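You operate a simulated robot arm through the tools that you are given. There is no shell and no other tool. Be economical: measure what you need, move in short steps, check, and stop when the job is done.

You are at the controls of a simulated two-armed robot. One attempt, no reset.

TASK
Lock the 230 V fuser in the cradle and test it.
Fine: once it is locked, set the tester knob to that voltage, then press TEST; the PASS lamp must light.

The check looks at the end state, three seconds after you hand in, the way a careful person would. Anything else that was tipped, shoved, dropped, spilled or broken makes it a failure.

THE ROBOT
Two 7-joint arms with fingered hands on one trunk that stands fixed in place. Base frame: the origin is at the foot of the trunk, x ahead of it, y to its left, z up; the work surface is at about z = 0.82. Units: m, degrees, N and s.
The left shoulder is at [0.05, 0.214, 0.869], the right one opposite. With the tool pointing down near the work surface each hand reaches from about 0.38 to 0.88 m from the base axis, measured 20 degrees to its own side. Payload 3 kg a hand.
Tool frame (each hand has its own): the origin (TCP) lies between the finger pads and is the grasp point; the fingertips stand 0.026 m ahead of it; z points along the fingers, y is the line along which they close. Largest opening 0.132 m; the body of the gripper starts 0.073 m behind the TCP. The gripper is a hand of 3 fingers: y runs from the thumb to the fingers, the wrist lies at [0, 0, -0.229] in the tool frame, and closing takes about 1.5 s.
Orientation is that of the tool frame in the base frame, as a unit quaternion [w, x, y, z]. With the fingers straight down and closing along the base's y, the tool's x points along the base's -x, its y along +y and its z along -z.

THE INTERFACE
- The arms move only by the tool step_arm. It takes "left_moves", "right_moves" or both (then of equal length, played together; a hand with none holds still); each is a list of rows, each a list of 6 numbers: the shift along the base's x, y, z in units of 100 mm (1.0 is 100 mm), then the turn, a rotation vector about the base's x, y, z in units of 60 degrees (1.0 is 60 degrees). In form: [[tx, ty, tz, ax, ay, az], ...]. A call has 1 to 20 rows; each row is the pose to reach, as a shift and turn from the pose commanded when the call began. "left_hand" and "right_hand" are, for a hand that has rows, the closure in counts, from 0 (fully open) to 255 (shut), set as the call begins (left out, the last holds). A call with a number of a shift or a turn outside -1 to 1 is refused whole. Rows are played at 5 a second. More than 0.05 m and 8.6 degrees between two rows, or a gripper value outside its range, and nothing of the call is played. A pose out of reach is approached as far as the arm can. The call stops where the force on the tool passes 40 N (or 10 N more than at its start, if that is more) or the arm is blocked; 0.2 s more then pass. The fingers move at their own pace (about 0.072 m/s each) and stop on an object; they squeeze with about 32 N. The grip force told is the motor's: it shows also when the fingers shut on nothing. Time passes only in rows, and 0.2 s behind the last, so rows that repeat a pose let the fingers close. The reply holds the time, the measured pose of the TCP, the force on the tool along the base axes, the opening and the grip force, in the units named above and with some noise, with the torque about the TCP (base axes, N m) and any sound that the robot's microphone picked up.
- Cameras (640 x 400 px; columns grow to the right, rows downward): "scene" is now at [0.0228, -0.0443, 1.504]; the picture's right is [-0.49, -0.87, 0.00], its down [-0.53, 0.30, -0.79] and it looks along [0.69, -0.39, -0.61] (base axes); focal length 347 px, centre (320, 200). "left" rides on the left gripper at [-0.062, 0.003, -0.092] in its tool frame; the picture's right is [-0.05, -1.00, 0.00], its down [0.83, -0.04, -0.56] and it looks along [0.55, -0.03, 0.83] (tool axes); focal length 230 px, centre (320, 200). "right" rides on the right gripper at [0.062, 0.003, -0.092] in its tool frame; the picture's right is [-0.05, 1.00, 0.00], its down [-0.83, -0.04, -0.56] and it looks along [-0.55, -0.03, 0.83] (tool axes); focal length 230 px, centre (320, 200). There is no depth. A picture from a camera that has moved, and an enlarged one, comes with that camera's place and axes in the base frame and with its lens.
- snapshot(camera): a new picture of that camera. No time passes.
- hand_shape(shape, hand): the hand has 3 fingers and takes this shape, open, in about a second: jaw (thumb against the fingers, like two jaws); tri (thumb and two fingers); tip (a fingertip pinch); poke (one finger out to press); point (the index stretched); flat (the hand flat); cup (the hand cupped); fist (a fist). The gripper value then closes the fingers along that shape, each until it touches; the sizes above hold for jaw. It gives what a move gives, with no picture.
- pan_tilt(pan, tilt): turns the head with the scene camera to pan (to the left, within 86 degrees either way) and tilt (down, from -29 to 69), counted from straight ahead of the robot. It gives what a move gives.
- enlarge(camera, box): a new picture of the part [left, top, right, bottom] of that camera's present view, enlarged. No time passes.
- sign_off(): hands the job in; it is judged then, once.

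Work in short steps. Places have to be worked out from the pictures, the camera data and where the tool is seen: move nearer, look again, correct. Check each grasp and each placing, and mend what went wrong. You have 120 turns and 86 pictures in all, those below and enlarged ones among them. Open the grippers and draw the arms clear of the work before you hand the job in, unless the task says otherwise; then end with one line.

The tools are called after "Emit:" by a JSON object that holds its "method" and its "body". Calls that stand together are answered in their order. step_arm: Moves the arms, as the interface text tells. Its arguments: {"type":"object","properties":{"left_moves":{"type":"array","items":{"type":"array","items":{"type":"number"}}},"left_hand":{"type":"number"},"right_moves":{"type":"array","items":{"type":"array","items":{"type":"number"}}},"right_hand":{"type":"number"}},"required":[]} The other tools are called the same way: hand_shape (shape, hand) gives the hand a shape; pan_tilt (pan, tilt) turns the head that bears the scene camera; snapshot (camera) takes a picture; enlarge (camera, box) takes an enlarged picture of a part of a camera's view; sign_off () hands the job in.

At the start:

```text
t: 0.0
left_ee_pos: [0.4341, -0.045, 1.1831]
left_ee_rot: [0.001, 0.231, 0.973, 0.0]
left_contact_force: [0.5, 0.9, -0.3]
left_torque: [0.0, 0.01, 0.02]
left_grip_width: 0.1318
left_finger_force: 0.0
left_shape: jaw
right_ee_pos: [0.3523, -0.4009, 1.2204]
right_ee_rot: [0.0, 0.231, 0.973, 0.0]
right_contact_force: [0.0, -0.4, -0.1]
right_torque: [0.02, -0.01, -0.02]
right_grip_width: 0.1317
right_finger_force: 0.0
right_shape: jaw
head pan, tilt: [-29.4, 37.8]
```

scene: 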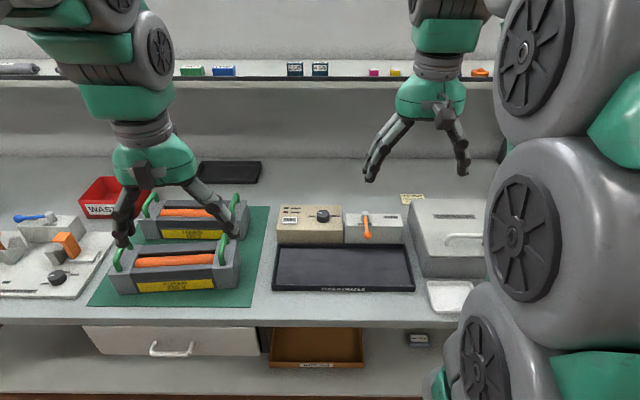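
right: 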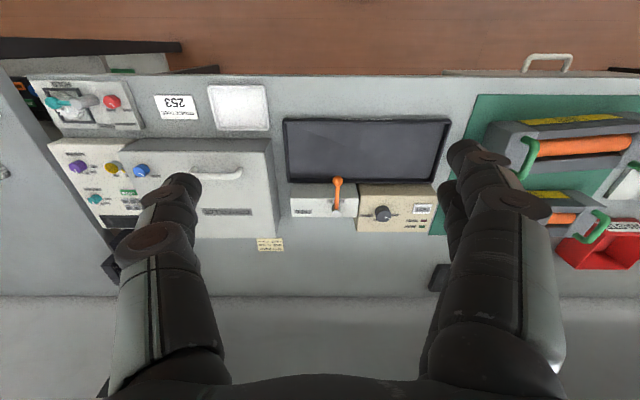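
left: 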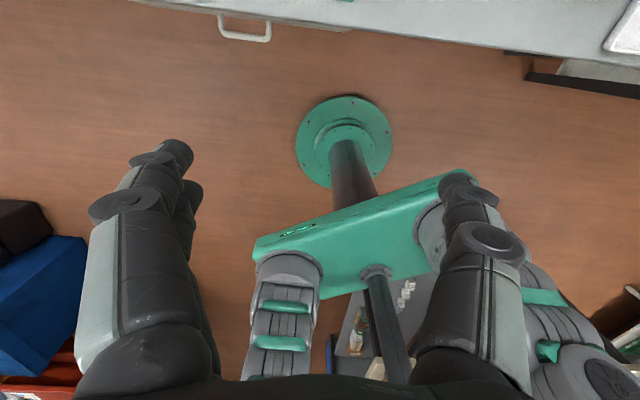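

I see two fusers on a green mat at the left, a tester box with a knob and a box with an orange lever beside a dark tray. I enlarge these to read the labels.

Emit:
{"method": "enlarge", "body": {"camera": "scene", "box": [80, 170, 270, 310]}}

Emit:
{"method": "enlarge", "body": {"camera": "scene", "box": [260, 180, 490, 320]}}

Emit:
{"method": "enlarge", "body": {"camera": "scene", "box": [0, 180, 130, 310]}}

Emit:
{"method": "enlarge", "body": {"camera": "right", "box": [260, 100, 460, 250]}}

```text
2.86 times, centred on (175, 240) of scene
camera zoom: at [0.0228, -0.0443, 1.504], right [-0.49, -0.87, 0.0], down [-0.53, 0.3, -0.79], along [0.69, -0.39, -0.61], focal length 992 px, centre (734, 86)
```

zoom: 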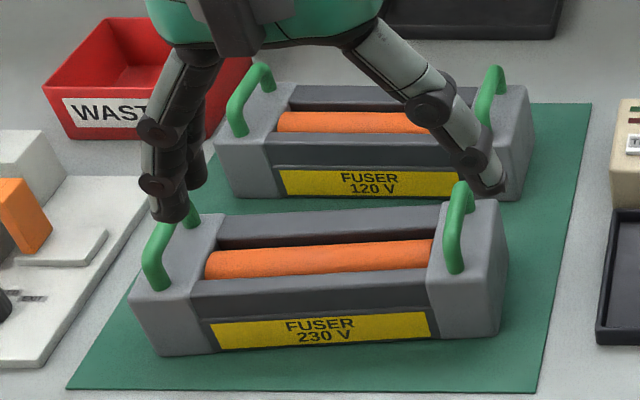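

```text
2.78 times, centred on (375, 250) of scene
camera zoom: at [0.0228, -0.0443, 1.504], right [-0.49, -0.87, 0.0], down [-0.53, 0.3, -0.79], along [0.69, -0.39, -0.61], focal length 967 px, centre (167, 61)
```

zoom: 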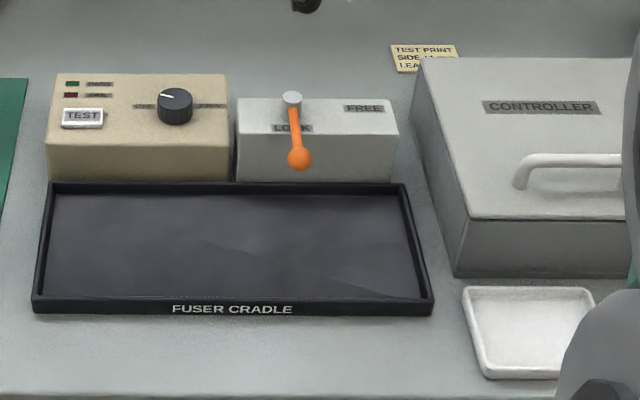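

```text
3.08 times, centred on (65, 245) of scene
camera zoom: at [0.0228, -0.0443, 1.504], right [-0.49, -0.87, 0.0], down [-0.53, 0.3, -0.79], along [0.69, -0.39, -0.61], focal length 1069 px, centre (1105, 62)
```

zoom: 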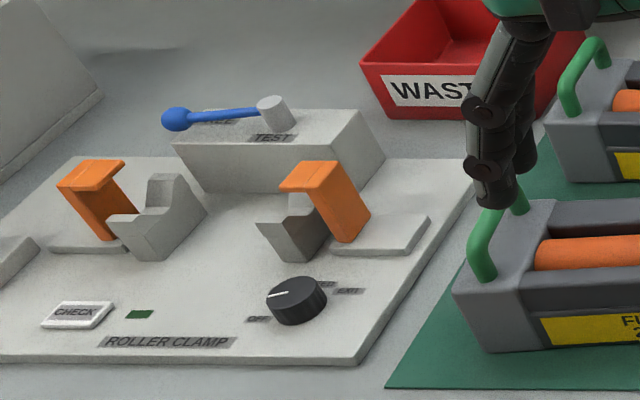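

```text
2.67 times, centred on (360, 175) of right
camera zoom: at [0.2982, -0.37, 1.3119], right [0.5, 0.87, 0.0], down [0.72, -0.41, 0.56], along [0.48, -0.28, -0.83], focal length 614 px, centre (213, 267)
```

zoom: 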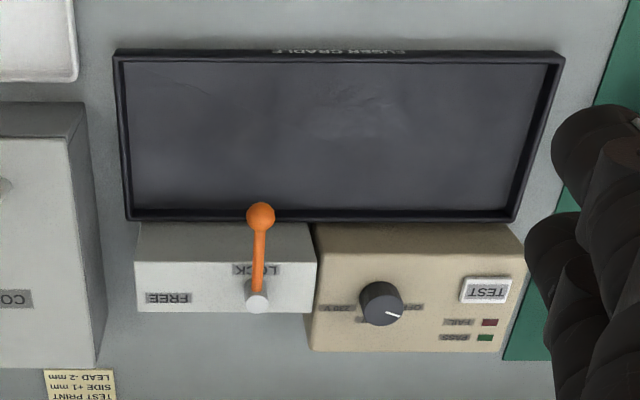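

The near fuser is the 230 V one, the cradle is the dark tray, and its lever now stands over LOCK, so it must first swing to FREE (to the right). I set the right hand to "poke" to see where its finger sits.

Emit:
{"method": "hand_shape", "body": {"shape": "poke", "hand": "right"}}

Emit:
{"method": "snapshot", "body": {"camera": "right"}}

Emit:
{"method": "snapshot", "body": {"camera": "scene"}}

```text
t: 0.9
left_ee_pos: [0.4333, -0.0455, 1.1832]
left_ee_rot: [0.0, 0.231, 0.973, 0.0]
left_contact_force: [-0.4, -0.7, 0.5]
left_torque: [0.05, 0.03, 0.01]
left_grip_width: 0.132
left_finger_force: 0.0
left_shape: jaw
right_ee_pos: [0.3521, -0.4015, 1.2203]
right_ee_rot: [0.0, 0.231, 0.973, 0.0]
right_contact_force: [-0.5, -0.4, 0.0]
right_torque: [0.04, 0.04, 0.01]
right_grip_width: 0.0
right_finger_force: 0.1
right_shape: poke
head pan, tilt: [-29.4, 37.8]
```

```text
78 pictures are left
camera right: at [0.2982, -0.37, 1.3119], right [0.5, 0.87, 0.0], down [0.72, -0.41, 0.56], along [0.48, -0.28, -0.83], focal length 230 px, centre (320, 200)
```

right: 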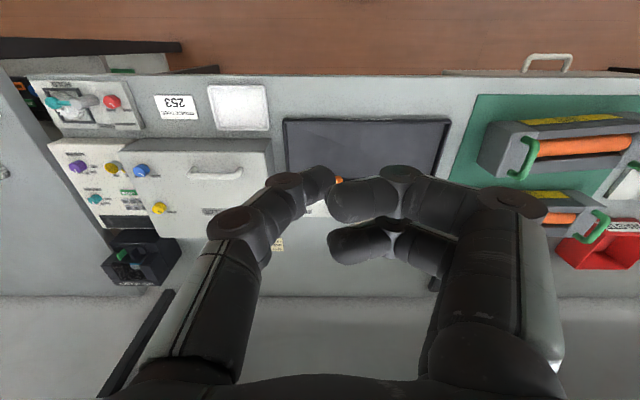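

```text
77 pictures are left
```

scene: 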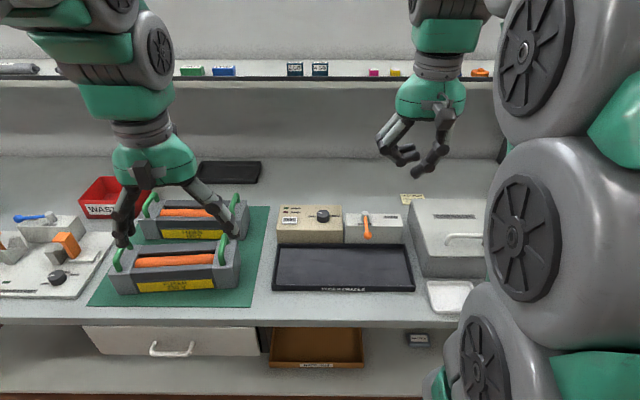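

In poke the thumb tip lies practically on the tool axis, about 25 mm ahead of the TCP. I judge the lever ball at about (0.514, -0.455, 0.90) with the pivot at about (0.587, -0.499); I bring the right hand down toward a point left of the lever.

Emit:
{"method": "step_arm", "body": {"right_moves": [[0.32, -0.05, -0.2, 0, 0, 0], [0.64, -0.1, -0.5, 0, 0, 0], [0.95, -0.17, -0.75, 0, 0, 0]]}}

Emit:
{"method": "step_arm", "body": {"right_moves": [[0.32, -0.05, -0.35, 0, 0, 0], [0.64, -0.1, -0.7, 0, 0, 0], [0.95, -0.17, -1.0, 0, 0, 0]]}}

Emit:
{"method": "step_arm", "body": {"right_moves": [[0, 0, -0.35, 0, 0, 0], [0, 0, -0.7, 0, 0, 0], [0, 0, -0.8, 0, 0, 0]]}}

Emit:
{"method": "snapshot", "body": {"camera": "right"}}

Emit:
{"method": "enlarge", "body": {"camera": "scene", "box": [260, 150, 460, 310]}}

```text
t: 1.7
left_ee_pos: [0.4338, -0.046, 1.1823]
left_ee_rot: [0.0, 0.231, 0.973, 0.0]
left_contact_force: [0.5, -1.0, 0.4]
left_torque: [0.0, 0.03, -0.02]
left_grip_width: 0.1321
left_finger_force: 0.0
left_shape: jaw
right_ee_pos: [0.4486, -0.4185, 1.1457]
right_ee_rot: [0.001, 0.232, 0.973, -0.001]
right_contact_force: [0.0, 0.4, 0.0]
right_torque: [0.01, 0.04, -0.01]
right_grip_width: 0.0001
right_finger_force: 0.0
right_shape: poke
head pan, tilt: [-29.4, 37.8]
```

```text
t: 2.5
left_ee_pos: [0.4344, -0.0456, 1.1832]
left_ee_rot: [0.0, 0.231, 0.973, 0.0]
left_contact_force: [0.3, 0.0, -0.2]
left_torque: [-0.01, 0.01, 0.04]
left_grip_width: 0.132
left_finger_force: 0.1
left_shape: jaw
right_ee_pos: [0.5438, -0.4354, 1.0453]
right_ee_rot: [0.0, 0.23, 0.973, 0.0]
right_contact_force: [0.1, -0.2, -0.1]
right_torque: [0.03, -0.01, -0.01]
right_grip_width: 0.0
right_finger_force: 0.1
right_shape: poke
head pan, tilt: [-29.4, 37.8]
```

```text
t: 3.3
left_ee_pos: [0.4338, -0.0451, 1.1815]
left_ee_rot: [0.0, 0.23, 0.973, 0.0]
left_contact_force: [-0.4, -0.3, -0.5]
left_torque: [0.02, 0.0, 0.01]
left_grip_width: 0.1315
left_finger_force: 0.0
left_shape: jaw
right_ee_pos: [0.5414, -0.4341, 0.9652]
right_ee_rot: [0.001, 0.232, 0.973, 0.0]
right_contact_force: [0.7, 0.1, 0.1]
right_torque: [-0.03, 0.02, -0.02]
right_grip_width: 0.0
right_finger_force: 0.2
right_shape: poke
head pan, tilt: [-29.4, 37.8]
```

```text
76 pictures are left
camera right: at [0.4884, -0.4047, 1.0567], right [0.5, 0.87, 0.0], down [0.72, -0.41, 0.56], along [0.48, -0.27, -0.83], focal length 230 px, centre (320, 200)
```

right: 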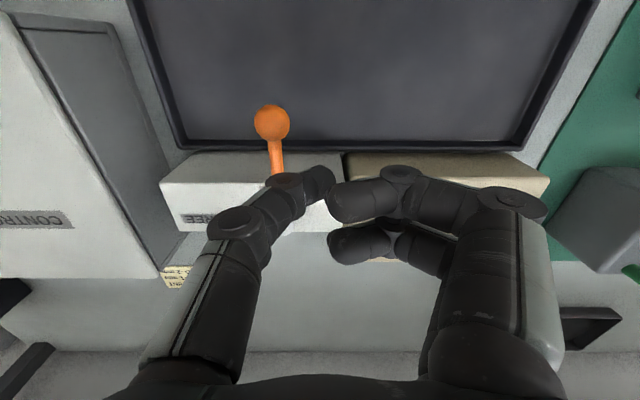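

```text
2.50 times, centred on (360, 230) of scene
camera zoom: at [0.0228, -0.0443, 1.504], right [-0.49, -0.87, 0.0], down [-0.53, 0.3, -0.79], along [0.69, -0.39, -0.61], focal length 868 px, centre (220, 125)
```

zoom: 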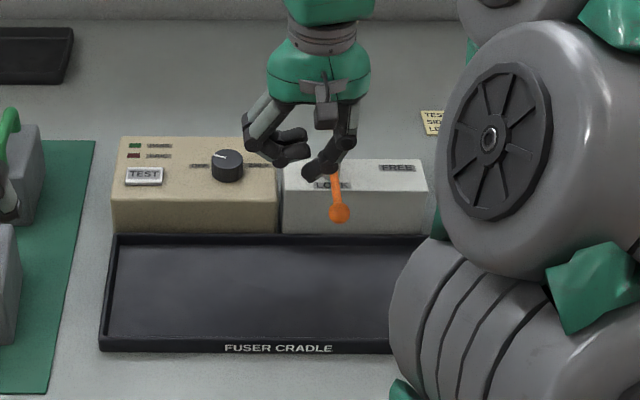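

The poke thumb slants strongly and would ride over the lever, so I'll use the jaw shape and straddle the lever instead, swinging it with a matching yaw. I switch shape here, well above the boxes.

Emit:
{"method": "hand_shape", "body": {"shape": "jaw", "hand": "right"}}

Emit:
{"method": "step_arm", "body": {"right_moves": [[-0.15, -0.1, 0, 0, 0, 0], [-0.3, -0.2, 0, 0, 0, 0], [-0.3, -0.2, 0, 0, 0, 0.05], [-0.3, -0.2, 0, 0, 0, 0.0], [-0.3, -0.2, 0, 0, 0, 0.0]], "right_hand": 145}}

Emit:
{"method": "snapshot", "body": {"camera": "right"}}

Emit:
{"method": "enlarge", "body": {"camera": "scene", "box": [260, 150, 460, 310]}}

```text
t: 4.2
left_ee_pos: [0.434, -0.0463, 1.1827]
left_ee_rot: [0.0, 0.231, 0.973, 0.0]
left_contact_force: [0.3, -0.1, -0.4]
left_torque: [-0.01, 0.01, 0.02]
left_grip_width: 0.1318
left_finger_force: 0.0
left_shape: jaw
right_ee_pos: [0.5423, -0.4343, 0.965]
right_ee_rot: [0.0, 0.231, 0.973, 0.0]
right_contact_force: [0.9, -0.2, 0.3]
right_torque: [-0.02, -0.04, 0.04]
right_grip_width: 0.1319
right_finger_force: 0.0
right_shape: jaw
head pan, tilt: [-29.4, 37.8]
```

```text
t: 5.4
left_ee_pos: [0.4342, -0.0475, 1.1822]
left_ee_rot: [0.0, 0.231, 0.973, 0.0]
left_contact_force: [-0.6, 0.1, 0.3]
left_torque: [0.01, 0.01, -0.02]
left_grip_width: 0.132
left_finger_force: 0.0
left_shape: jaw
right_ee_pos: [0.5121, -0.4556, 0.9632]
right_ee_rot: [0.0, 0.232, 0.973, 0.0]
right_contact_force: [0.2, 0.4, -0.4]
right_torque: [0.0, 0.03, 0.01]
right_grip_width: 0.0572
right_finger_force: 0.1
right_shape: jaw
head pan, tilt: [-29.4, 37.8]
```

```text
74 pictures are left
camera right: at [0.4578, -0.4245, 1.0563], right [0.5, 0.87, 0.0], down [0.72, -0.41, 0.56], along [0.48, -0.28, -0.83], focal length 230 px, centre (320, 200)
```

right: 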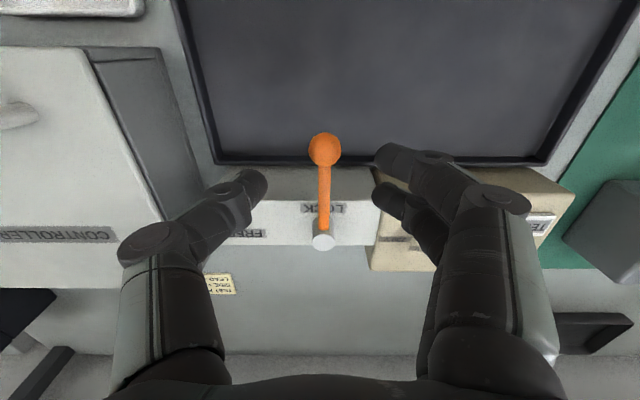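

```text
2.50 times, centred on (360, 230) of scene
camera zoom: at [0.0228, -0.0443, 1.504], right [-0.49, -0.87, 0.0], down [-0.53, 0.3, -0.79], along [0.69, -0.39, -0.61], focal length 868 px, centre (220, 125)
```

zoom: 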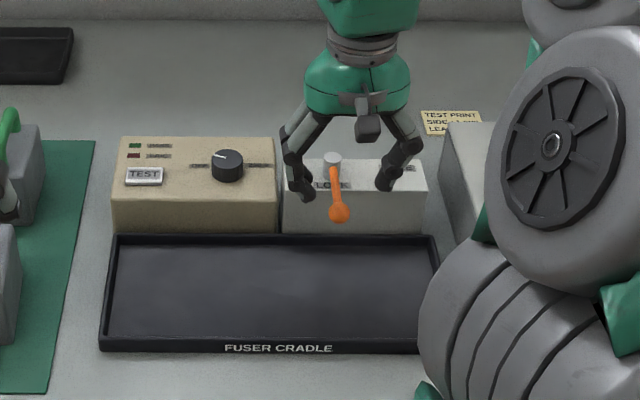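

The lever sits centred between the jaws. I lower 50 mm so the jaws straddle the ball, narrowing the gap to about 36 mm.

Emit:
{"method": "step_arm", "body": {"right_moves": [[0, 0, -0.2, 0, 0, 0], [0, 0, -0.4, 0, 0, 0], [0, 0, -0.5, 0, 0, 0], [0, 0, -0.5, 0, 0, 0]], "right_hand": 185}}

Emit:
{"method": "snapshot", "body": {"camera": "right"}}

```text
t: 6.4
left_ee_pos: [0.4337, -0.0468, 1.1822]
left_ee_rot: [-0.001, 0.231, 0.973, 0.001]
left_contact_force: [0.7, -0.5, -0.1]
left_torque: [-0.01, 0.0, 0.0]
left_grip_width: 0.1319
left_finger_force: 0.2
left_shape: jaw
right_ee_pos: [0.5123, -0.4552, 0.9132]
right_ee_rot: [0.001, 0.23, 0.973, 0.0]
right_contact_force: [0.7, 0.3, 0.4]
right_torque: [0.0, 0.01, -0.01]
right_grip_width: 0.0367
right_finger_force: 0.1
right_shape: jaw
head pan, tilt: [-29.4, 37.8]
```

```text
72 pictures are left
camera right: at [0.4579, -0.4244, 1.0057], right [0.5, 0.87, 0.0], down [0.72, -0.41, 0.56], along [0.48, -0.28, -0.83], focal length 230 px, centre (320, 200)
```

right: 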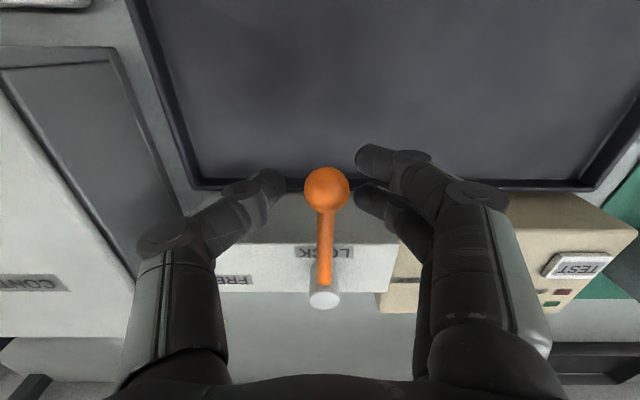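

Ball is between the jaws, pivot about 83 mm behind it at (0.585, -0.496). I swing along the arc with matching yaw, 60° counter-clockwise.

Emit:
{"method": "step_arm", "body": {"right_moves": [[-0.048, -0.099, 0, 0, 0, 0.125], [-0.082, -0.202, 0, 0, 0, 0.25], [-0.102, -0.31, 0, 0, 0, 0.375], [-0.108, -0.419, 0, 0, 0, 0.5], [-0.1, -0.528, 0, 0, 0, 0.625], [-0.077, -0.635, 0, 0, 0, 0.75], [-0.041, -0.738, 0, 0, 0, 0.875], [0.008, -0.835, 0, 0, 0, 1.0]]}}

Emit:
{"method": "snapshot", "body": {"camera": "right"}}

```text
t: 8.2
left_ee_pos: [0.4332, -0.0449, 1.1824]
left_ee_rot: [0.0, 0.231, 0.973, 0.0]
left_contact_force: [-0.4, -0.4, 0.0]
left_torque: [-0.03, -0.02, 0.01]
left_grip_width: 0.132
left_finger_force: 0.0
left_shape: jaw
right_ee_pos: [0.5144, -0.5394, 0.918]
right_ee_rot: [0.002, -0.287, 0.958, -0.002]
right_contact_force: [-1.5, 4.2, 24.8]
right_torque: [-0.14, -0.02, -0.03]
right_grip_width: 0.0325
right_finger_force: 0.1
right_shape: jaw
head pan, tilt: [-29.4, 37.8]
```

```text
71 pictures are left
camera right: at [0.4608, -0.5697, 1.0089], right [-0.51, 0.86, -0.01], down [0.71, 0.42, 0.56], along [0.48, 0.28, -0.83], focal length 230 px, centre (320, 200)
```

right: 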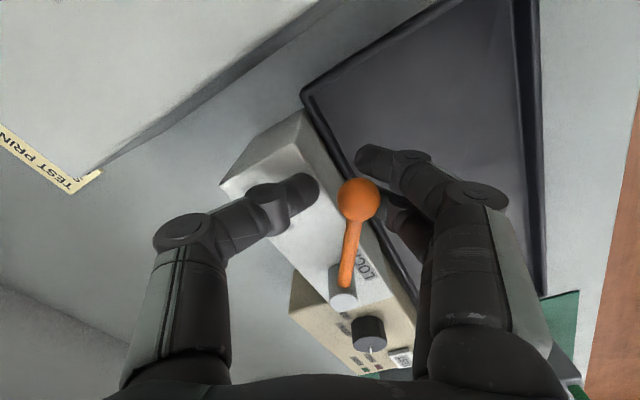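

The lever has swung but a fingertip rests on the box top (25 N up). I lift 10 mm and finish the arc a bit past 90°.

Emit:
{"method": "step_arm", "body": {"right_moves": [[0, 0, 0.1, 0, 0, 0], [0.062, -0.09, 0.1, 0, 0, 0.125], [0.135, -0.172, 0.1, 0, 0, 0.25], [0.218, -0.243, 0.1, 0, 0, 0.375], [0.309, -0.302, 0.1, 0, 0, 0.5], [0.408, -0.35, 0.1, 0, 0, 0.6]]}}

Emit:
{"method": "snapshot", "body": {"camera": "right"}}

Emit:
{"method": "enlarge", "body": {"camera": "scene", "box": [260, 150, 460, 310]}}

```text
t: 9.3
left_ee_pos: [0.4336, -0.0444, 1.1825]
left_ee_rot: [-0.001, 0.231, 0.973, 0.0]
left_contact_force: [0.0, -0.3, -0.4]
left_torque: [0.02, 0.02, 0.01]
left_grip_width: 0.1318
left_finger_force: 0.2
left_shape: jaw
right_ee_pos: [0.5343, -0.562, 0.9213]
right_ee_rot: [0.002, -0.494, 0.87, -0.003]
right_contact_force: [-4.9, 7.2, 30.2]
right_torque: [0.37, 0.64, 0.01]
right_grip_width: 0.0396
right_finger_force: 31.2
right_shape: jaw
right hand out of reach, approached as far as the arm can: row 5
head pan, tilt: [-29.4, 37.8]
stopped in row 5 (right hand): the force on the tool passed its limit at 50 N (the readings are from after the stop); the commanded pose is now the measured one
```

```text
70 pictures are left
camera right: at [0.499, -0.6123, 1.0129], right [-0.83, 0.56, -0.01], down [0.46, 0.69, 0.56], along [0.31, 0.46, -0.83], focal length 230 px, centre (320, 200)
```

right: 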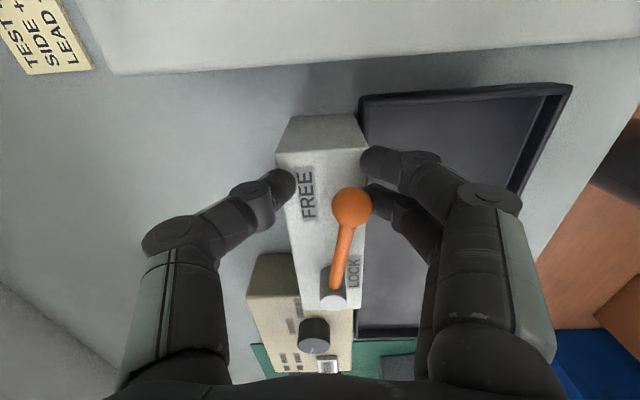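

```text
2.50 times, centred on (360, 230) of scene
camera zoom: at [0.0224, -0.0439, 1.504], right [-0.49, -0.87, 0.0], down [-0.53, 0.3, -0.79], along [0.69, -0.39, -0.61], focal length 868 px, centre (220, 125)
```

zoom: 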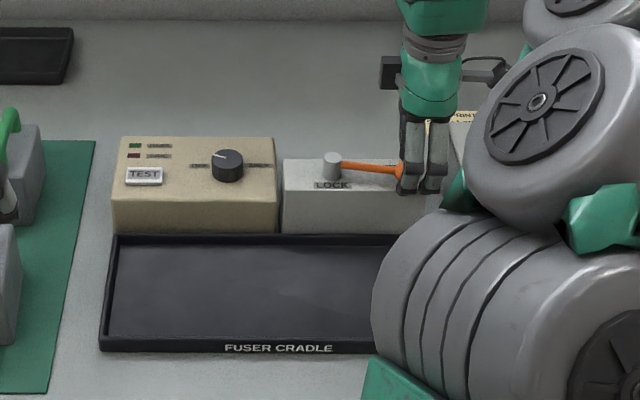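

The lever is nearly at FREE (~15° short); fingertips are scraping the box top again. I lift 8 mm and push the ball away from me (+v) without more yaw.

Emit:
{"method": "step_arm", "body": {"right_moves": [[0, 0, 0.08, 0, 0, 0], [0.1, -0.05, 0.08, 0, 0, 0], [0.18, -0.1, 0.08, 0, 0, 0], [0.25, -0.13, 0.08, 0, 0, 0]]}}

Emit:
{"method": "enlarge", "body": {"camera": "scene", "box": [260, 150, 460, 310]}}

Emit:
{"method": "snapshot", "body": {"camera": "right"}}

```text
t: 10.3
left_ee_pos: [0.434, -0.0451, 1.1825]
left_ee_rot: [0.0, 0.231, 0.973, 0.0]
left_contact_force: [1.0, 0.4, -0.2]
left_torque: [0.01, 0.02, 0.0]
left_grip_width: 0.1318
left_finger_force: 0.0
left_shape: jaw
right_ee_pos: [0.5336, -0.5607, 0.9271]
right_ee_rot: [0.001, -0.493, 0.87, -0.001]
right_contact_force: [-8.6, 7.4, -21.6]
right_torque: [-0.35, -0.19, 0.05]
right_grip_width: 0.02
right_finger_force: 32.0
right_shape: jaw
right hand out of reach, approached as far as the arm can: row 2, 3, 4
head pan, tilt: [-29.4, 37.8]
```

```text
2.50 times, centred on (360, 230) of scene
camera zoom: at [0.0229, -0.0444, 1.504], right [-0.49, -0.87, 0.0], down [-0.53, 0.3, -0.79], along [0.69, -0.39, -0.61], focal length 868 px, centre (220, 125)
```

zoom: 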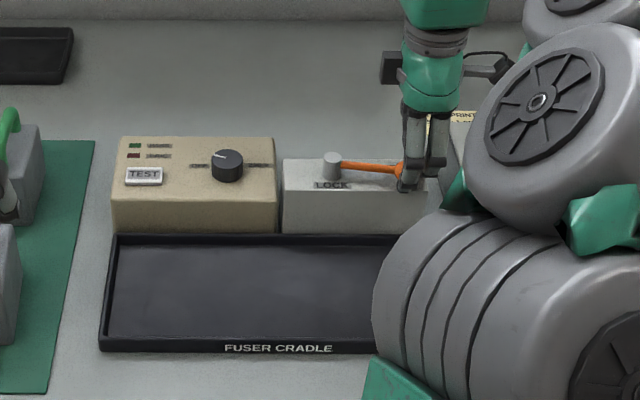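

```text
67 pictures are left
camera right: at [0.4987, -0.6127, 1.0186], right [-0.83, 0.56, 0.0], down [0.46, 0.69, 0.56], along [0.31, 0.46, -0.83], focal length 230 px, centre (320, 200)
```

right: 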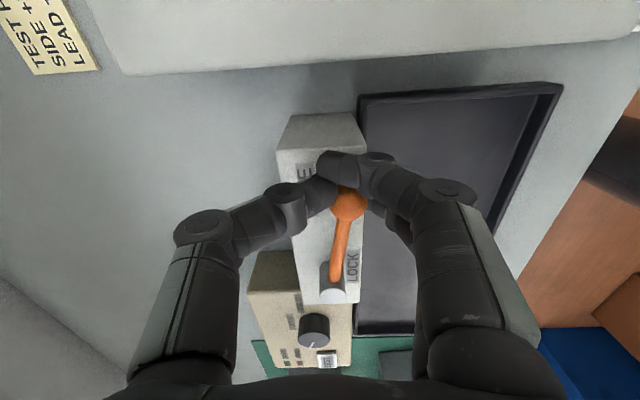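

The fingers clamped the ball and this yaw is at a joint limit. I open to ~50 mm and undo 30° of yaw in place, then look.

Emit:
{"method": "step_arm", "body": {"right_moves": [[0, 0, 0, 0, 0, 0], [0, 0, 0, 0, 0, 0], [0, 0, 0, 0, 0, 0]], "right_hand": 150}}

Emit:
{"method": "step_arm", "body": {"right_moves": [[0, 0, 0.05, 0, 0, -0.125], [0, 0, 0.05, 0, 0, -0.25], [0, 0, 0.05, 0, 0, -0.375], [0, 0, 0.05, 0, 0, -0.5]]}}

Emit:
{"method": "snapshot", "body": {"camera": "right"}}

```text
t: 11.2
left_ee_pos: [0.4342, -0.0457, 1.1823]
left_ee_rot: [0.0, 0.231, 0.973, -0.001]
left_contact_force: [0.4, -0.6, 0.0]
left_torque: [-0.07, 0.0, -0.02]
left_grip_width: 0.1318
left_finger_force: 0.0
left_shape: jaw
right_ee_pos: [0.534, -0.5623, 0.9276]
right_ee_rot: [0.002, -0.493, 0.87, -0.003]
right_contact_force: [0.0, -0.2, -0.9]
right_torque: [-0.01, 0.03, -0.05]
right_grip_width: 0.0543
right_finger_force: 0.1
right_shape: jaw
head pan, tilt: [-29.4, 37.8]
```

```text
t: 12.2
left_ee_pos: [0.4334, -0.0451, 1.182]
left_ee_rot: [0.0, 0.231, 0.973, 0.0]
left_contact_force: [1.3, 0.6, 0.5]
left_torque: [0.01, -0.01, 0.01]
left_grip_width: 0.1318
left_finger_force: 0.0
left_shape: jaw
right_ee_pos: [0.5337, -0.5615, 0.9324]
right_ee_rot: [0.0, -0.251, 0.968, -0.003]
right_contact_force: [-1.2, 0.3, 0.3]
right_torque: [0.01, 0.02, 0.02]
right_grip_width: 0.0542
right_finger_force: 0.1
right_shape: jaw
head pan, tilt: [-29.4, 37.8]
```

```text
66 pictures are left
camera right: at [0.4771, -0.5882, 1.0237], right [-0.44, 0.9, -0.01], down [0.75, 0.37, 0.56], along [0.5, 0.24, -0.83], focal length 230 px, centre (320, 200)
```

right: 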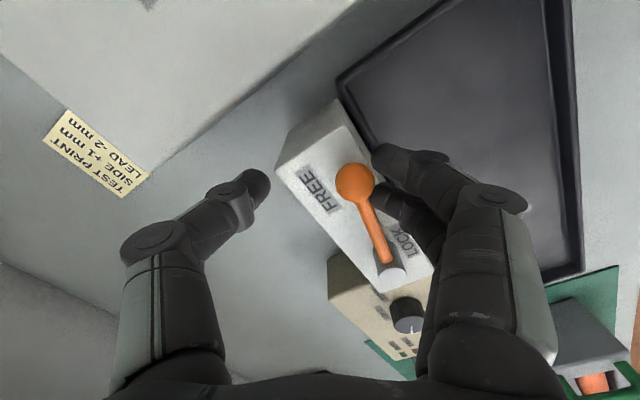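

Lever is about 78° round; the two fingers touch the ball's near side. I push about 25 mm along +v with this freer yaw.

Emit:
{"method": "step_arm", "body": {"right_moves": [[0.07, -0.04, 0, 0, 0, 0], [0.14, -0.08, 0, 0, 0, 0], [0.2, -0.115, 0, 0, 0, 0], [0.25, -0.145, 0, 0, 0, 0]]}}

Emit:
{"method": "snapshot", "body": {"camera": "right"}}

```text
t: 13.1
left_ee_pos: [0.4324, -0.0438, 1.1819]
left_ee_rot: [0.0, 0.231, 0.973, 0.0]
left_contact_force: [-0.5, -1.0, 0.5]
left_torque: [0.01, 0.01, -0.03]
left_grip_width: 0.132
left_finger_force: 0.1
left_shape: jaw
right_ee_pos: [0.5531, -0.5753, 0.9302]
right_ee_rot: [-0.003, -0.252, 0.968, 0.002]
right_contact_force: [-25.1, 11.6, 0.6]
right_torque: [0.29, 0.63, 0.94]
right_grip_width: 0.0743
right_finger_force: 0.0
right_shape: jaw
head pan, tilt: [-29.4, 37.8]
stopped in row 4 (right hand): the force on the tool passed its limit at 41 N (the readings are from after the stop); the commanded pose is now the measured one
```

```text
65 pictures are left
camera right: at [0.4982, -0.6019, 1.0224], right [-0.44, 0.9, 0.0], down [0.75, 0.37, 0.55], along [0.49, 0.25, -0.83], focal length 230 px, centre (320, 200)
```

right: 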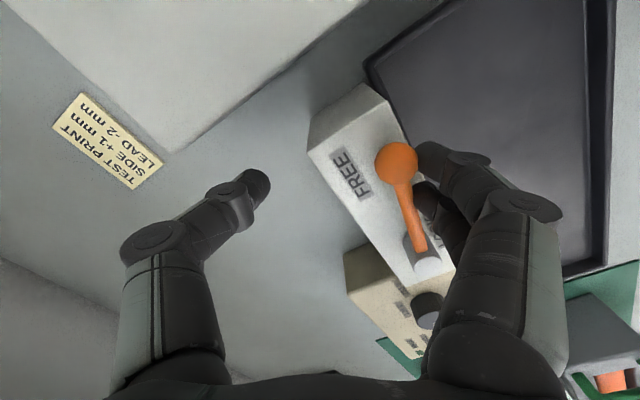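

At 40 N the lever did not move further, so this is its FREE end stop. I back off, open and lift away, then return the yaw.

Emit:
{"method": "step_arm", "body": {"right_moves": [[-0.1, 0.05, 0, 0, 0, 0], [-0.15, 0.02, 0.05, 0, 0, 0], [-0.15, 0.0, 0.4, 0, 0, 0], [-0.15, 0.0, 0.8, 0, 0, 0], [-0.15, 0.0, 1, 0, 0, 0]], "right_hand": 120}}

Emit:
{"method": "step_arm", "body": {"right_moves": [[-0.2, 0.2, 0.3, 0, 0, -0.125], [-0.4, 0.4, 0.3, 0, 0, -0.25], [-0.6, 0.6, 0.3, 0, 0, -0.375], [-0.8, 0.8, 0.3, 0, 0, -0.5], [-0.8, 0.8, 0.3, 0, 0, -0.625], [-0.8, 0.8, 0.3, 0, 0, -0.75], [-0.8, 0.8, 0.3, 0, 0, -0.875], [-0.8, 0.8, 0.3, 0, 0, -0.95]], "right_hand": 0}}

Emit:
{"method": "snapshot", "body": {"camera": "scene"}}

Emit:
{"method": "snapshot", "body": {"camera": "right"}}

```text
t: 14.3
left_ee_pos: [0.4325, -0.0466, 1.1828]
left_ee_rot: [-0.001, 0.23, 0.973, 0.001]
left_contact_force: [-0.2, -0.3, 0.8]
left_torque: [0.02, -0.03, 0.02]
left_grip_width: 0.1321
left_finger_force: 0.1
left_shape: jaw
right_ee_pos: [0.5395, -0.5754, 1.0321]
right_ee_rot: [-0.001, -0.252, 0.968, -0.002]
right_contact_force: [-0.3, -0.9, 0.4]
right_torque: [0.03, 0.02, -0.01]
right_grip_width: 0.0699
right_finger_force: 0.0
right_shape: jaw
head pan, tilt: [-29.4, 37.8]
```

```text
t: 16.1
left_ee_pos: [0.434, -0.0458, 1.1823]
left_ee_rot: [0.0, 0.231, 0.973, 0.0]
left_contact_force: [0.1, 0.2, 0.2]
left_torque: [0.01, -0.03, 0.01]
left_grip_width: 0.1316
left_finger_force: 0.0
left_shape: jaw
right_ee_pos: [0.4591, -0.4963, 1.0623]
right_ee_rot: [-0.002, 0.241, 0.97, -0.001]
right_contact_force: [0.1, -1.0, -0.1]
right_torque: [-0.02, 0.02, 0.0]
right_grip_width: 0.132
right_finger_force: 0.1
right_shape: jaw
head pan, tilt: [-29.4, 37.8]
```

```text
64 pictures are left
```

scene: 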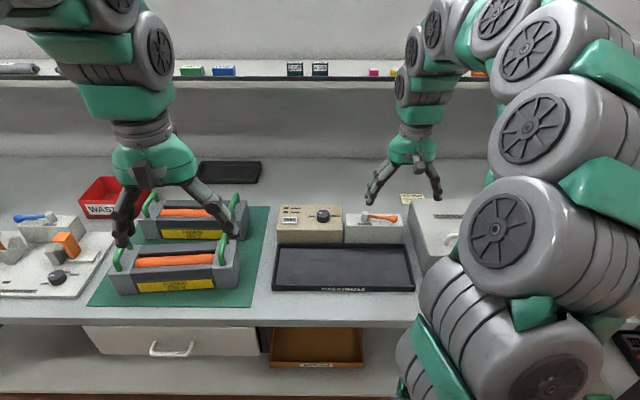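

```text
63 pictures are left
camera right: at [0.4065, -0.464, 1.1534], right [0.51, 0.86, 0.0], down [0.71, -0.43, 0.55], along [0.47, -0.29, -0.83], focal length 230 px, centre (320, 200)
```

right: 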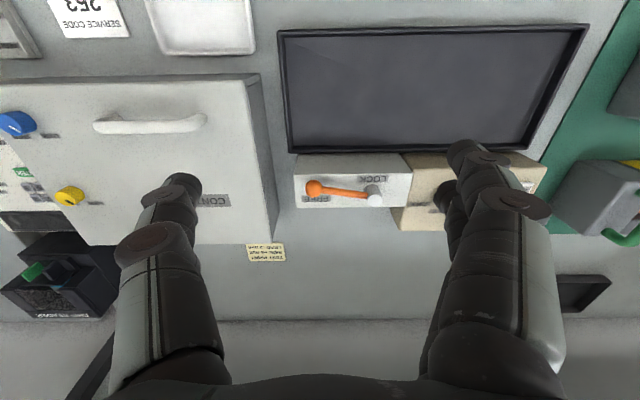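

Lever is over FREE. Now I bring both hands above the fuser's green handles, which I estimate at about (0.738, 0.075) left and (0.636, -0.128) right.

Emit:
{"method": "step_arm", "body": {"left_moves": [[0.25, 0.1, -0.1, 0, 0, 0], [0.5, 0.2, -0.2, 0, 0, 0], [0.76, 0.3, -0.33, 0, 0, 0]], "right_moves": [[0.15, 0.3, 0.1, 0, 0, 0], [0.3, 0.6, 0.1, 0, 0, 0], [0.44, 0.92, 0.1, 0, 0, 0]]}}

Emit:
{"method": "step_arm", "body": {"left_moves": [[0.25, 0.1, -0.1, 0, 0, 0], [0.5, 0.2, -0.2, 0, 0, 0], [0.76, 0.3, -0.33, 0, 0, 0]], "right_moves": [[0.15, 0.3, 0, 0, 0, 0], [0.3, 0.6, 0, 0, 0, 0], [0.44, 0.92, 0, 0, 0, 0]]}}

Emit:
{"method": "step_arm", "body": {"left_moves": [[0.25, 0.1, -0.1, 0, 0, 0], [0.5, 0.2, -0.2, 0, 0, 0], [0.76, 0.3, -0.33, 0, 0, 0]], "right_moves": [[0.15, 0.3, 0, 0, 0, 0], [0.3, 0.6, 0, 0, 0, 0], [0.44, 0.92, 0, 0, 0, 0]]}}

Emit:
{"method": "step_arm", "body": {"left_moves": [[0.25, 0.1, 0, 0, 0, 0], [0.5, 0.2, 0, 0, 0, 0], [0.76, 0.3, 0, 0, 0, 0]], "right_moves": [[0.15, 0.3, 0, 0, 0, 0], [0.3, 0.6, 0, 0, 0, 0], [0.44, 0.92, 0, 0, 0, 0]]}}

Emit:
{"method": "snapshot", "body": {"camera": "right"}}

Emit:
{"method": "snapshot", "body": {"camera": "left"}}

Emit:
{"method": "enlarge", "body": {"camera": "scene", "box": [80, 130, 290, 310]}}

```text
t: 16.9
left_ee_pos: [0.5097, -0.0159, 1.15]
left_ee_rot: [0.0, 0.232, 0.973, 0.0]
left_contact_force: [-0.8, -0.3, -0.7]
left_torque: [-0.01, 0.01, -0.02]
left_grip_width: 0.1317
left_finger_force: 0.0
left_shape: jaw
right_ee_pos: [0.5035, -0.4043, 1.0697]
right_ee_rot: [-0.001, 0.241, 0.971, -0.001]
right_contact_force: [-0.7, 0.2, -1.4]
right_torque: [-0.01, 0.01, -0.01]
right_grip_width: 0.1317
right_finger_force: 0.1
right_shape: jaw
head pan, tilt: [-29.4, 37.8]
```

```text
t: 17.7
left_ee_pos: [0.5859, 0.0129, 1.1181]
left_ee_rot: [-0.001, 0.231, 0.973, 0.0]
left_contact_force: [0.0, 0.0, -0.1]
left_torque: [0.01, 0.0, 0.01]
left_grip_width: 0.1322
left_finger_force: 0.0
left_shape: jaw
right_ee_pos: [0.548, -0.3109, 1.0697]
right_ee_rot: [-0.002, 0.241, 0.971, -0.001]
right_contact_force: [0.2, -0.7, -0.2]
right_torque: [-0.05, -0.02, -0.02]
right_grip_width: 0.1319
right_finger_force: 0.0
right_shape: jaw
head pan, tilt: [-29.4, 37.8]
```

```text
t: 18.5
left_ee_pos: [0.6624, 0.0427, 1.0823]
left_ee_rot: [-0.001, 0.231, 0.973, 0.0]
left_contact_force: [0.7, -0.5, 0.4]
left_torque: [0.02, -0.01, 0.02]
left_grip_width: 0.1321
left_finger_force: 0.0
left_shape: jaw
right_ee_pos: [0.591, -0.2202, 1.0704]
right_ee_rot: [-0.001, 0.241, 0.97, -0.001]
right_contact_force: [0.4, 0.1, -0.2]
right_torque: [0.03, 0.0, -0.02]
right_grip_width: 0.1319
right_finger_force: 0.1
right_shape: jaw
head pan, tilt: [-29.4, 37.8]
```

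```text
t: 19.3
left_ee_pos: [0.7394, 0.0722, 1.0843]
left_ee_rot: [0.0, 0.231, 0.973, 0.0]
left_contact_force: [-0.1, -0.3, 0.0]
left_torque: [0.0, 0.01, 0.0]
left_grip_width: 0.132
left_finger_force: 0.1
left_shape: jaw
right_ee_pos: [0.6364, -0.1287, 1.0711]
right_ee_rot: [-0.001, 0.241, 0.97, 0.001]
right_contact_force: [0.6, 0.2, 0.1]
right_torque: [-0.02, 0.02, 0.02]
right_grip_width: 0.1318
right_finger_force: 0.1
right_shape: jaw
head pan, tilt: [-29.4, 37.8]
```

```text
62 pictures are left
camera right: at [0.5834, -0.0969, 1.1624], right [0.51, 0.86, 0.0], down [0.71, -0.43, 0.55], along [0.47, -0.28, -0.83], focal length 230 px, centre (320, 200)
```

right: 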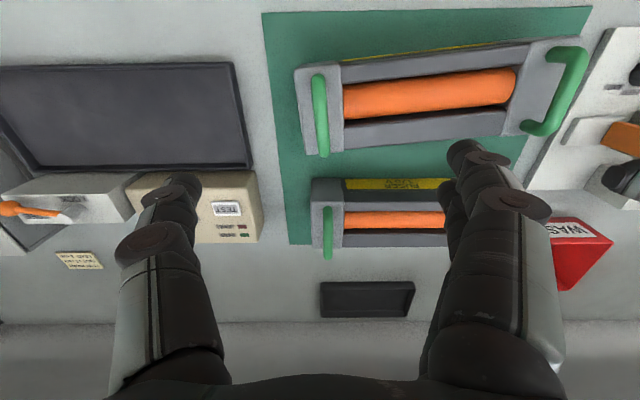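

```text
61 pictures are left
camera left: at [0.7959, 0.0484, 1.1767], right [-0.4, -0.92, 0.0], down [-0.76, 0.34, 0.56], along [-0.51, 0.22, -0.83], focal length 230 px, centre (320, 200)
```

left: 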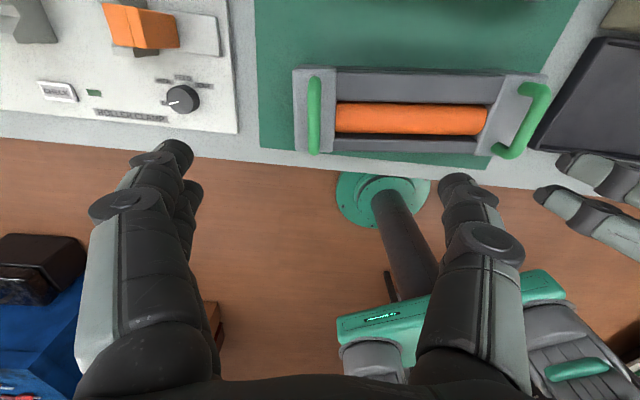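

```text
2.22 times, centred on (185, 220) of scene
camera zoom: at [0.0229, -0.0443, 1.504], right [-0.49, -0.87, 0.0], down [-0.53, 0.3, -0.79], along [0.69, -0.39, -0.61], focal length 772 px, centre (620, 156)
```

zoom: 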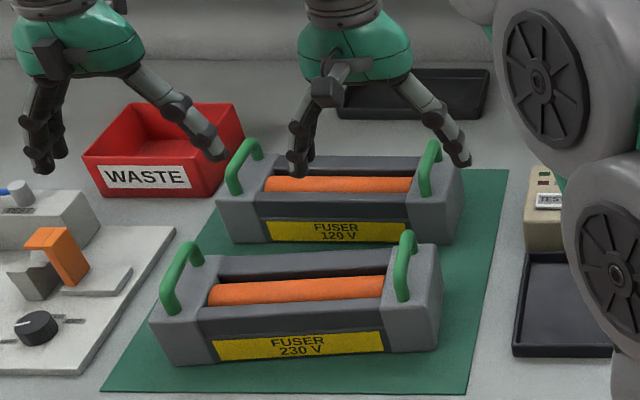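

Two-camera check puts the handle bars at about z = 0.93, mid-points (0.739, 0.077) and (0.635, -0.127), the same yaw as the hands. I lower both 100 mm with openings of about 60 mm.

Emit:
{"method": "step_arm", "body": {"left_moves": [[0, 0.02, -0.3, 0, 0, 0], [0, 0.04, -0.6, 0, 0, 0], [0, 0.04, -0.9, 0, 0, 0], [0, 0.04, -1.0, 0, 0, 0], [0, 0.04, -1.0, 0, 0, 0]], "right_moves": [[0, 0, -0.3, 0, 0, -0.01], [0, 0, -0.6, 0, 0, -0.02], [0, 0, -0.85, 0, 0, -0.02], [0, 0, -0.9, 0, 0, -0.02], [0, 0, -0.9, 0, 0, -0.02]], "left_hand": 140, "right_hand": 140}}

Emit:
{"method": "snapshot", "body": {"camera": "right"}}

Emit:
{"method": "snapshot", "body": {"camera": "left"}}

Emit:
{"method": "enlarge", "body": {"camera": "scene", "box": [80, 150, 290, 310]}}

```text
t: 20.5
left_ee_pos: [0.7374, 0.0782, 0.9836]
left_ee_rot: [0.0, 0.231, 0.973, 0.0]
left_contact_force: [0.7, -0.1, 0.3]
left_torque: [0.01, 0.01, -0.01]
left_grip_width: 0.0601
left_finger_force: 0.0
left_shape: jaw
right_ee_pos: [0.6363, -0.1285, 0.9805]
right_ee_rot: [-0.001, 0.251, 0.968, -0.001]
right_contact_force: [0.0, -0.4, 0.3]
right_torque: [-0.01, 0.04, 0.02]
right_grip_width: 0.0601
right_finger_force: 0.0
right_shape: jaw
head pan, tilt: [-29.4, 37.8]
```

```text
59 pictures are left
camera right: at [0.5845, -0.0953, 1.0728], right [0.53, 0.85, 0.0], down [0.71, -0.44, 0.55], along [0.47, -0.3, -0.83], focal length 230 px, centre (320, 200)
```

right: 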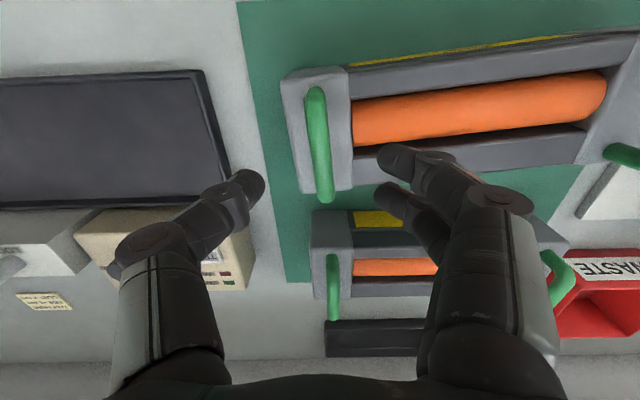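

```text
58 pictures are left
camera left: at [0.7955, 0.0544, 1.0758], right [-0.4, -0.92, 0.0], down [-0.76, 0.33, 0.56], along [-0.51, 0.22, -0.83], focal length 230 px, centre (320, 200)
```

left: 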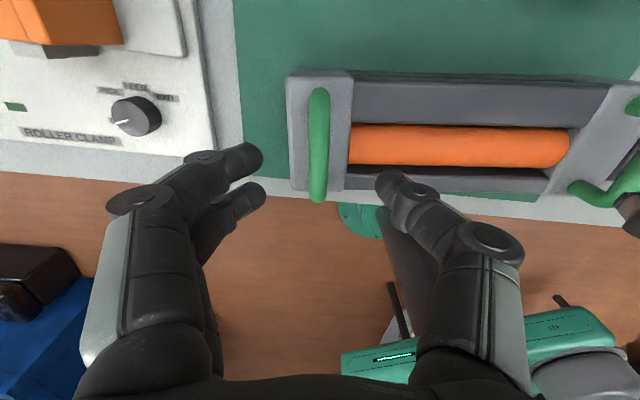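

```text
2.50 times, centred on (185, 230) of scene
camera zoom: at [0.0228, -0.0443, 1.504], right [-0.49, -0.87, 0.0], down [-0.53, 0.3, -0.79], along [0.69, -0.39, -0.61], focal length 868 px, centre (658, 125)
```

zoom: 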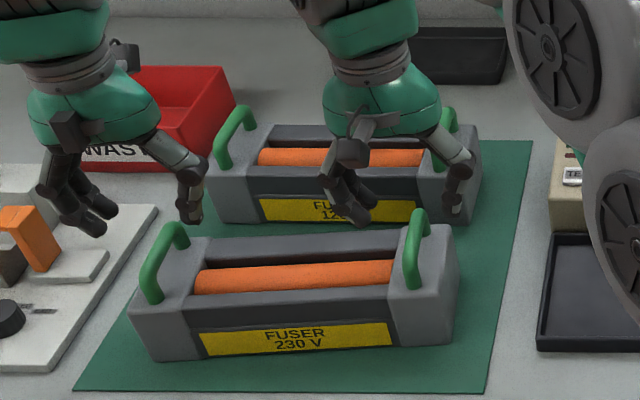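

Both handles are centred between the jaws. I correct the right yaw by +2.4° and lower both to about z = 0.929.

Emit:
{"method": "step_arm", "body": {"left_moves": [[0.02, 0, -0.2, 0, 0, 0], [0.03, 0, -0.4, 0, 0, 0], [0.03, 0, -0.54, 0, 0, 0]], "right_moves": [[-0.01, 0.01, -0.2, 0, 0, 0.02], [-0.02, 0.02, -0.38, 0, 0, 0.04], [-0.02, 0.02, -0.51, 0, 0, 0.04]]}}

Emit:
{"method": "snapshot", "body": {"camera": "right"}}

Emit:
{"method": "snapshot", "body": {"camera": "left"}}

Emit:
{"method": "enlarge", "body": {"camera": "scene", "box": [80, 150, 290, 310]}}

```text
t: 21.3
left_ee_pos: [0.7396, 0.0777, 0.9284]
left_ee_rot: [0.0, 0.231, 0.973, 0.0]
left_contact_force: [0.5, -0.5, -0.8]
left_torque: [0.04, 0.03, -0.03]
left_grip_width: 0.0602
left_finger_force: 0.0
left_shape: jaw
right_ee_pos: [0.6345, -0.127, 0.9302]
right_ee_rot: [-0.001, 0.231, 0.973, -0.001]
right_contact_force: [0.2, 0.1, 0.5]
right_torque: [0.0, 0.01, 0.0]
right_grip_width: 0.0599
right_finger_force: 0.2
right_shape: jaw
head pan, tilt: [-29.4, 37.8]
```

```text
56 pictures are left
camera right: at [0.5808, -0.096, 1.0223], right [0.49, 0.87, 0.0], down [0.72, -0.41, 0.55], along [0.48, -0.28, -0.83], focal length 230 px, centre (320, 200)
```

right: 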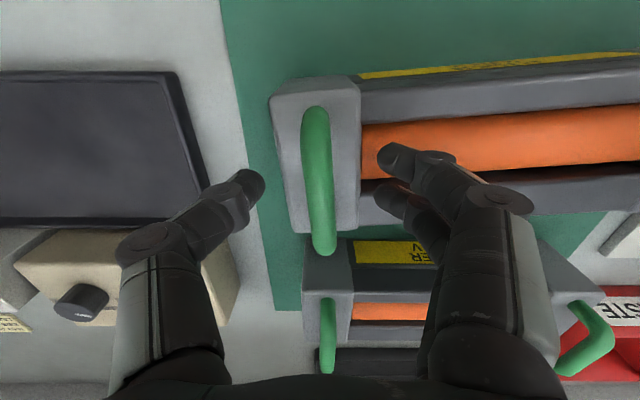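

```text
55 pictures are left
camera left: at [0.797, 0.0547, 1.0219], right [-0.4, -0.92, 0.0], down [-0.76, 0.33, 0.56], along [-0.51, 0.22, -0.83], focal length 230 px, centre (320, 200)
```

left: 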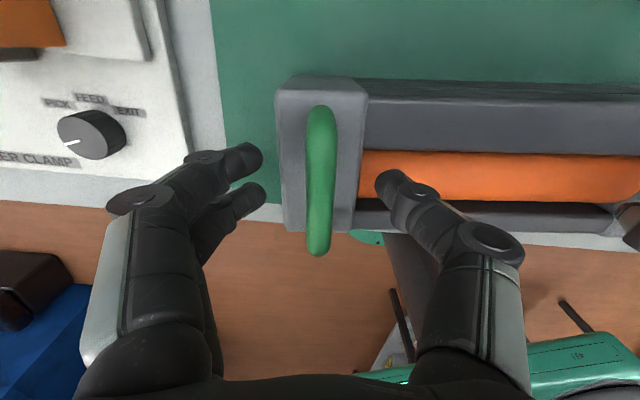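

```text
2.50 times, centred on (185, 230) of scene
camera zoom: at [0.0228, -0.0443, 1.504], right [-0.49, -0.87, 0.0], down [-0.53, 0.3, -0.79], along [0.69, -0.39, -0.61], focal length 868 px, centre (658, 125)
```

zoom: 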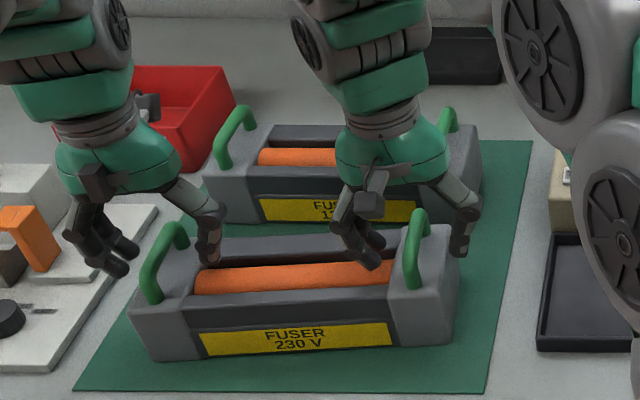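

The projected TCPs fall on the handle bars, mid-length. I close both hands on the bars.

Emit:
{"method": "step_arm", "body": {"left_moves": [[0, 0, 0, 0, 0, 0], [0, 0, 0, 0, 0, 0], [0, 0, 0, 0, 0, 0], [0, 0, 0, 0, 0, 0], [0, 0, 0, 0, 0, 0], [0, 0, 0, 0, 0, 0]], "right_moves": [[0, 0, 0, 0, 0, 0], [0, 0, 0, 0, 0, 0], [0, 0, 0, 0, 0, 0], [0, 0, 0, 0, 0, 0], [0, 0, 0, 0, 0, 0], [0, 0, 0, 0, 0, 0]], "left_hand": 255, "right_hand": 255}}

Emit:
{"method": "enlarge", "body": {"camera": "scene", "box": [80, 150, 290, 310]}}

```text
t: 22.7
left_ee_pos: [0.7394, 0.0788, 0.9296]
left_ee_rot: [-0.001, 0.23, 0.973, 0.0]
left_contact_force: [-0.1, -0.7, -6.3]
left_torque: [0.03, 0.0, 0.03]
left_grip_width: 0.0001
left_finger_force: 32.2
left_shape: jaw
right_ee_pos: [0.6343, -0.1262, 0.9293]
right_ee_rot: [-0.002, 0.231, 0.973, -0.001]
right_contact_force: [-0.3, 0.5, -6.0]
right_torque: [-0.01, 0.01, 0.05]
right_grip_width: 0.0003
right_finger_force: 32.3
right_shape: jaw
head pan, tilt: [-29.4, 37.8]
```

```text
2.50 times, centred on (185, 230) of scene
camera zoom: at [0.023, -0.0443, 1.504], right [-0.49, -0.87, 0.0], down [-0.53, 0.3, -0.79], along [0.69, -0.39, -0.61], focal length 868 px, centre (658, 125)
```

zoom: 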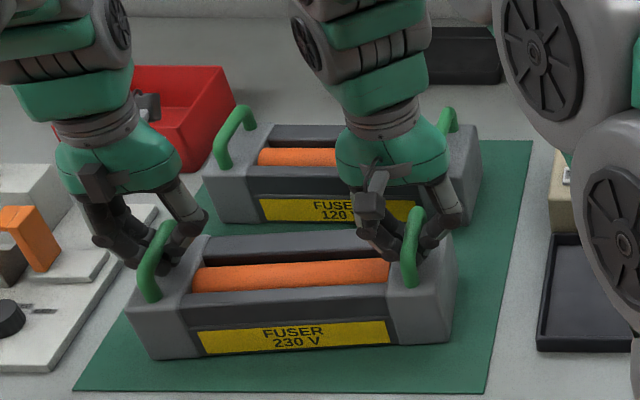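

The fingers shut fully yet feel 6 N downward each, suggesting the tips met beneath the bars (a hook). I check with the wrist cameras.

Emit:
{"method": "snapshot", "body": {"camera": "right"}}

Emit:
{"method": "snapshot", "body": {"camera": "left"}}

```text
52 pictures are left
camera right: at [0.5807, -0.0961, 1.0219], right [0.49, 0.87, 0.0], down [0.72, -0.41, 0.55], along [0.48, -0.28, -0.83], focal length 230 px, centre (320, 200)
```

right: 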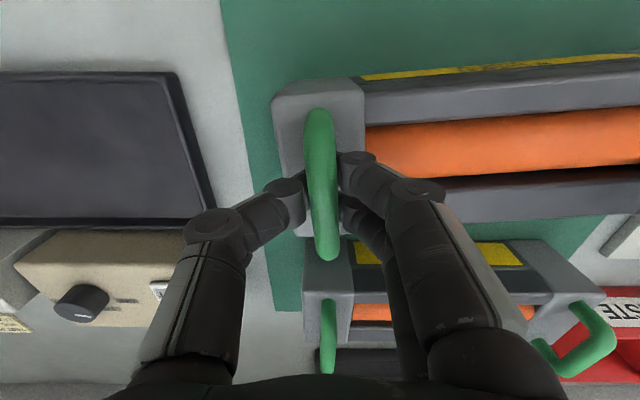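

```text
51 pictures are left
camera left: at [0.7972, 0.0547, 1.0219], right [-0.4, -0.92, 0.0], down [-0.76, 0.33, 0.56], along [-0.51, 0.22, -0.83], focal length 230 px, centre (320, 200)
```

left: 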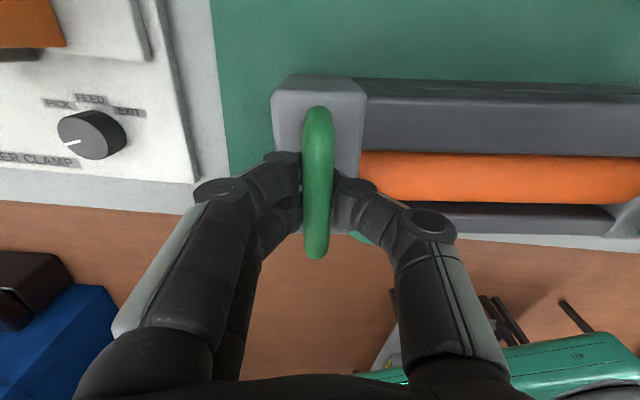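

Confirmed: the fingers have closed around and beneath each bar. I lift both together 60 mm slowly.

Emit:
{"method": "step_arm", "body": {"left_moves": [[0, 0, 0.1, 0, 0, 0], [0, 0, 0.2, 0, 0, 0], [0, 0, 0.3, 0, 0, 0], [0, 0, 0.45, 0, 0, 0], [0, 0, 0.6, 0, 0, 0]], "right_moves": [[0, 0, 0.1, 0, 0, 0], [0, 0, 0.2, 0, 0, 0], [0, 0, 0.3, 0, 0, 0], [0, 0, 0.45, 0, 0, 0], [0, 0, 0.6, 0, 0, 0]]}}

Emit:
{"method": "snapshot", "body": {"camera": "scene"}}

```text
t: 23.9
left_ee_pos: [0.7411, 0.078, 0.9895]
left_ee_rot: [-0.001, 0.231, 0.973, 0.0]
left_contact_force: [0.1, 0.5, -6.4]
left_torque: [0.0, -0.02, 0.04]
left_grip_width: 0.0
left_finger_force: 31.5
left_shape: jaw
right_ee_pos: [0.6357, -0.1259, 0.9896]
right_ee_rot: [-0.001, 0.231, 0.973, -0.001]
right_contact_force: [-0.9, -0.4, -7.0]
right_torque: [-0.01, 0.02, 0.02]
right_grip_width: 0.0
right_finger_force: 31.7
right_shape: jaw
head pan, tilt: [-29.4, 37.8]
```

```text
50 pictures are left
```

scene: 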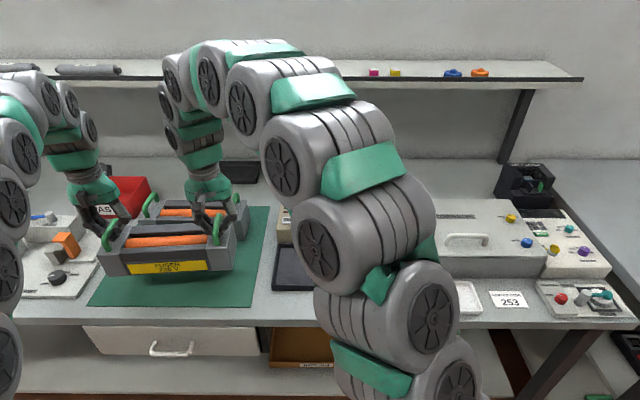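

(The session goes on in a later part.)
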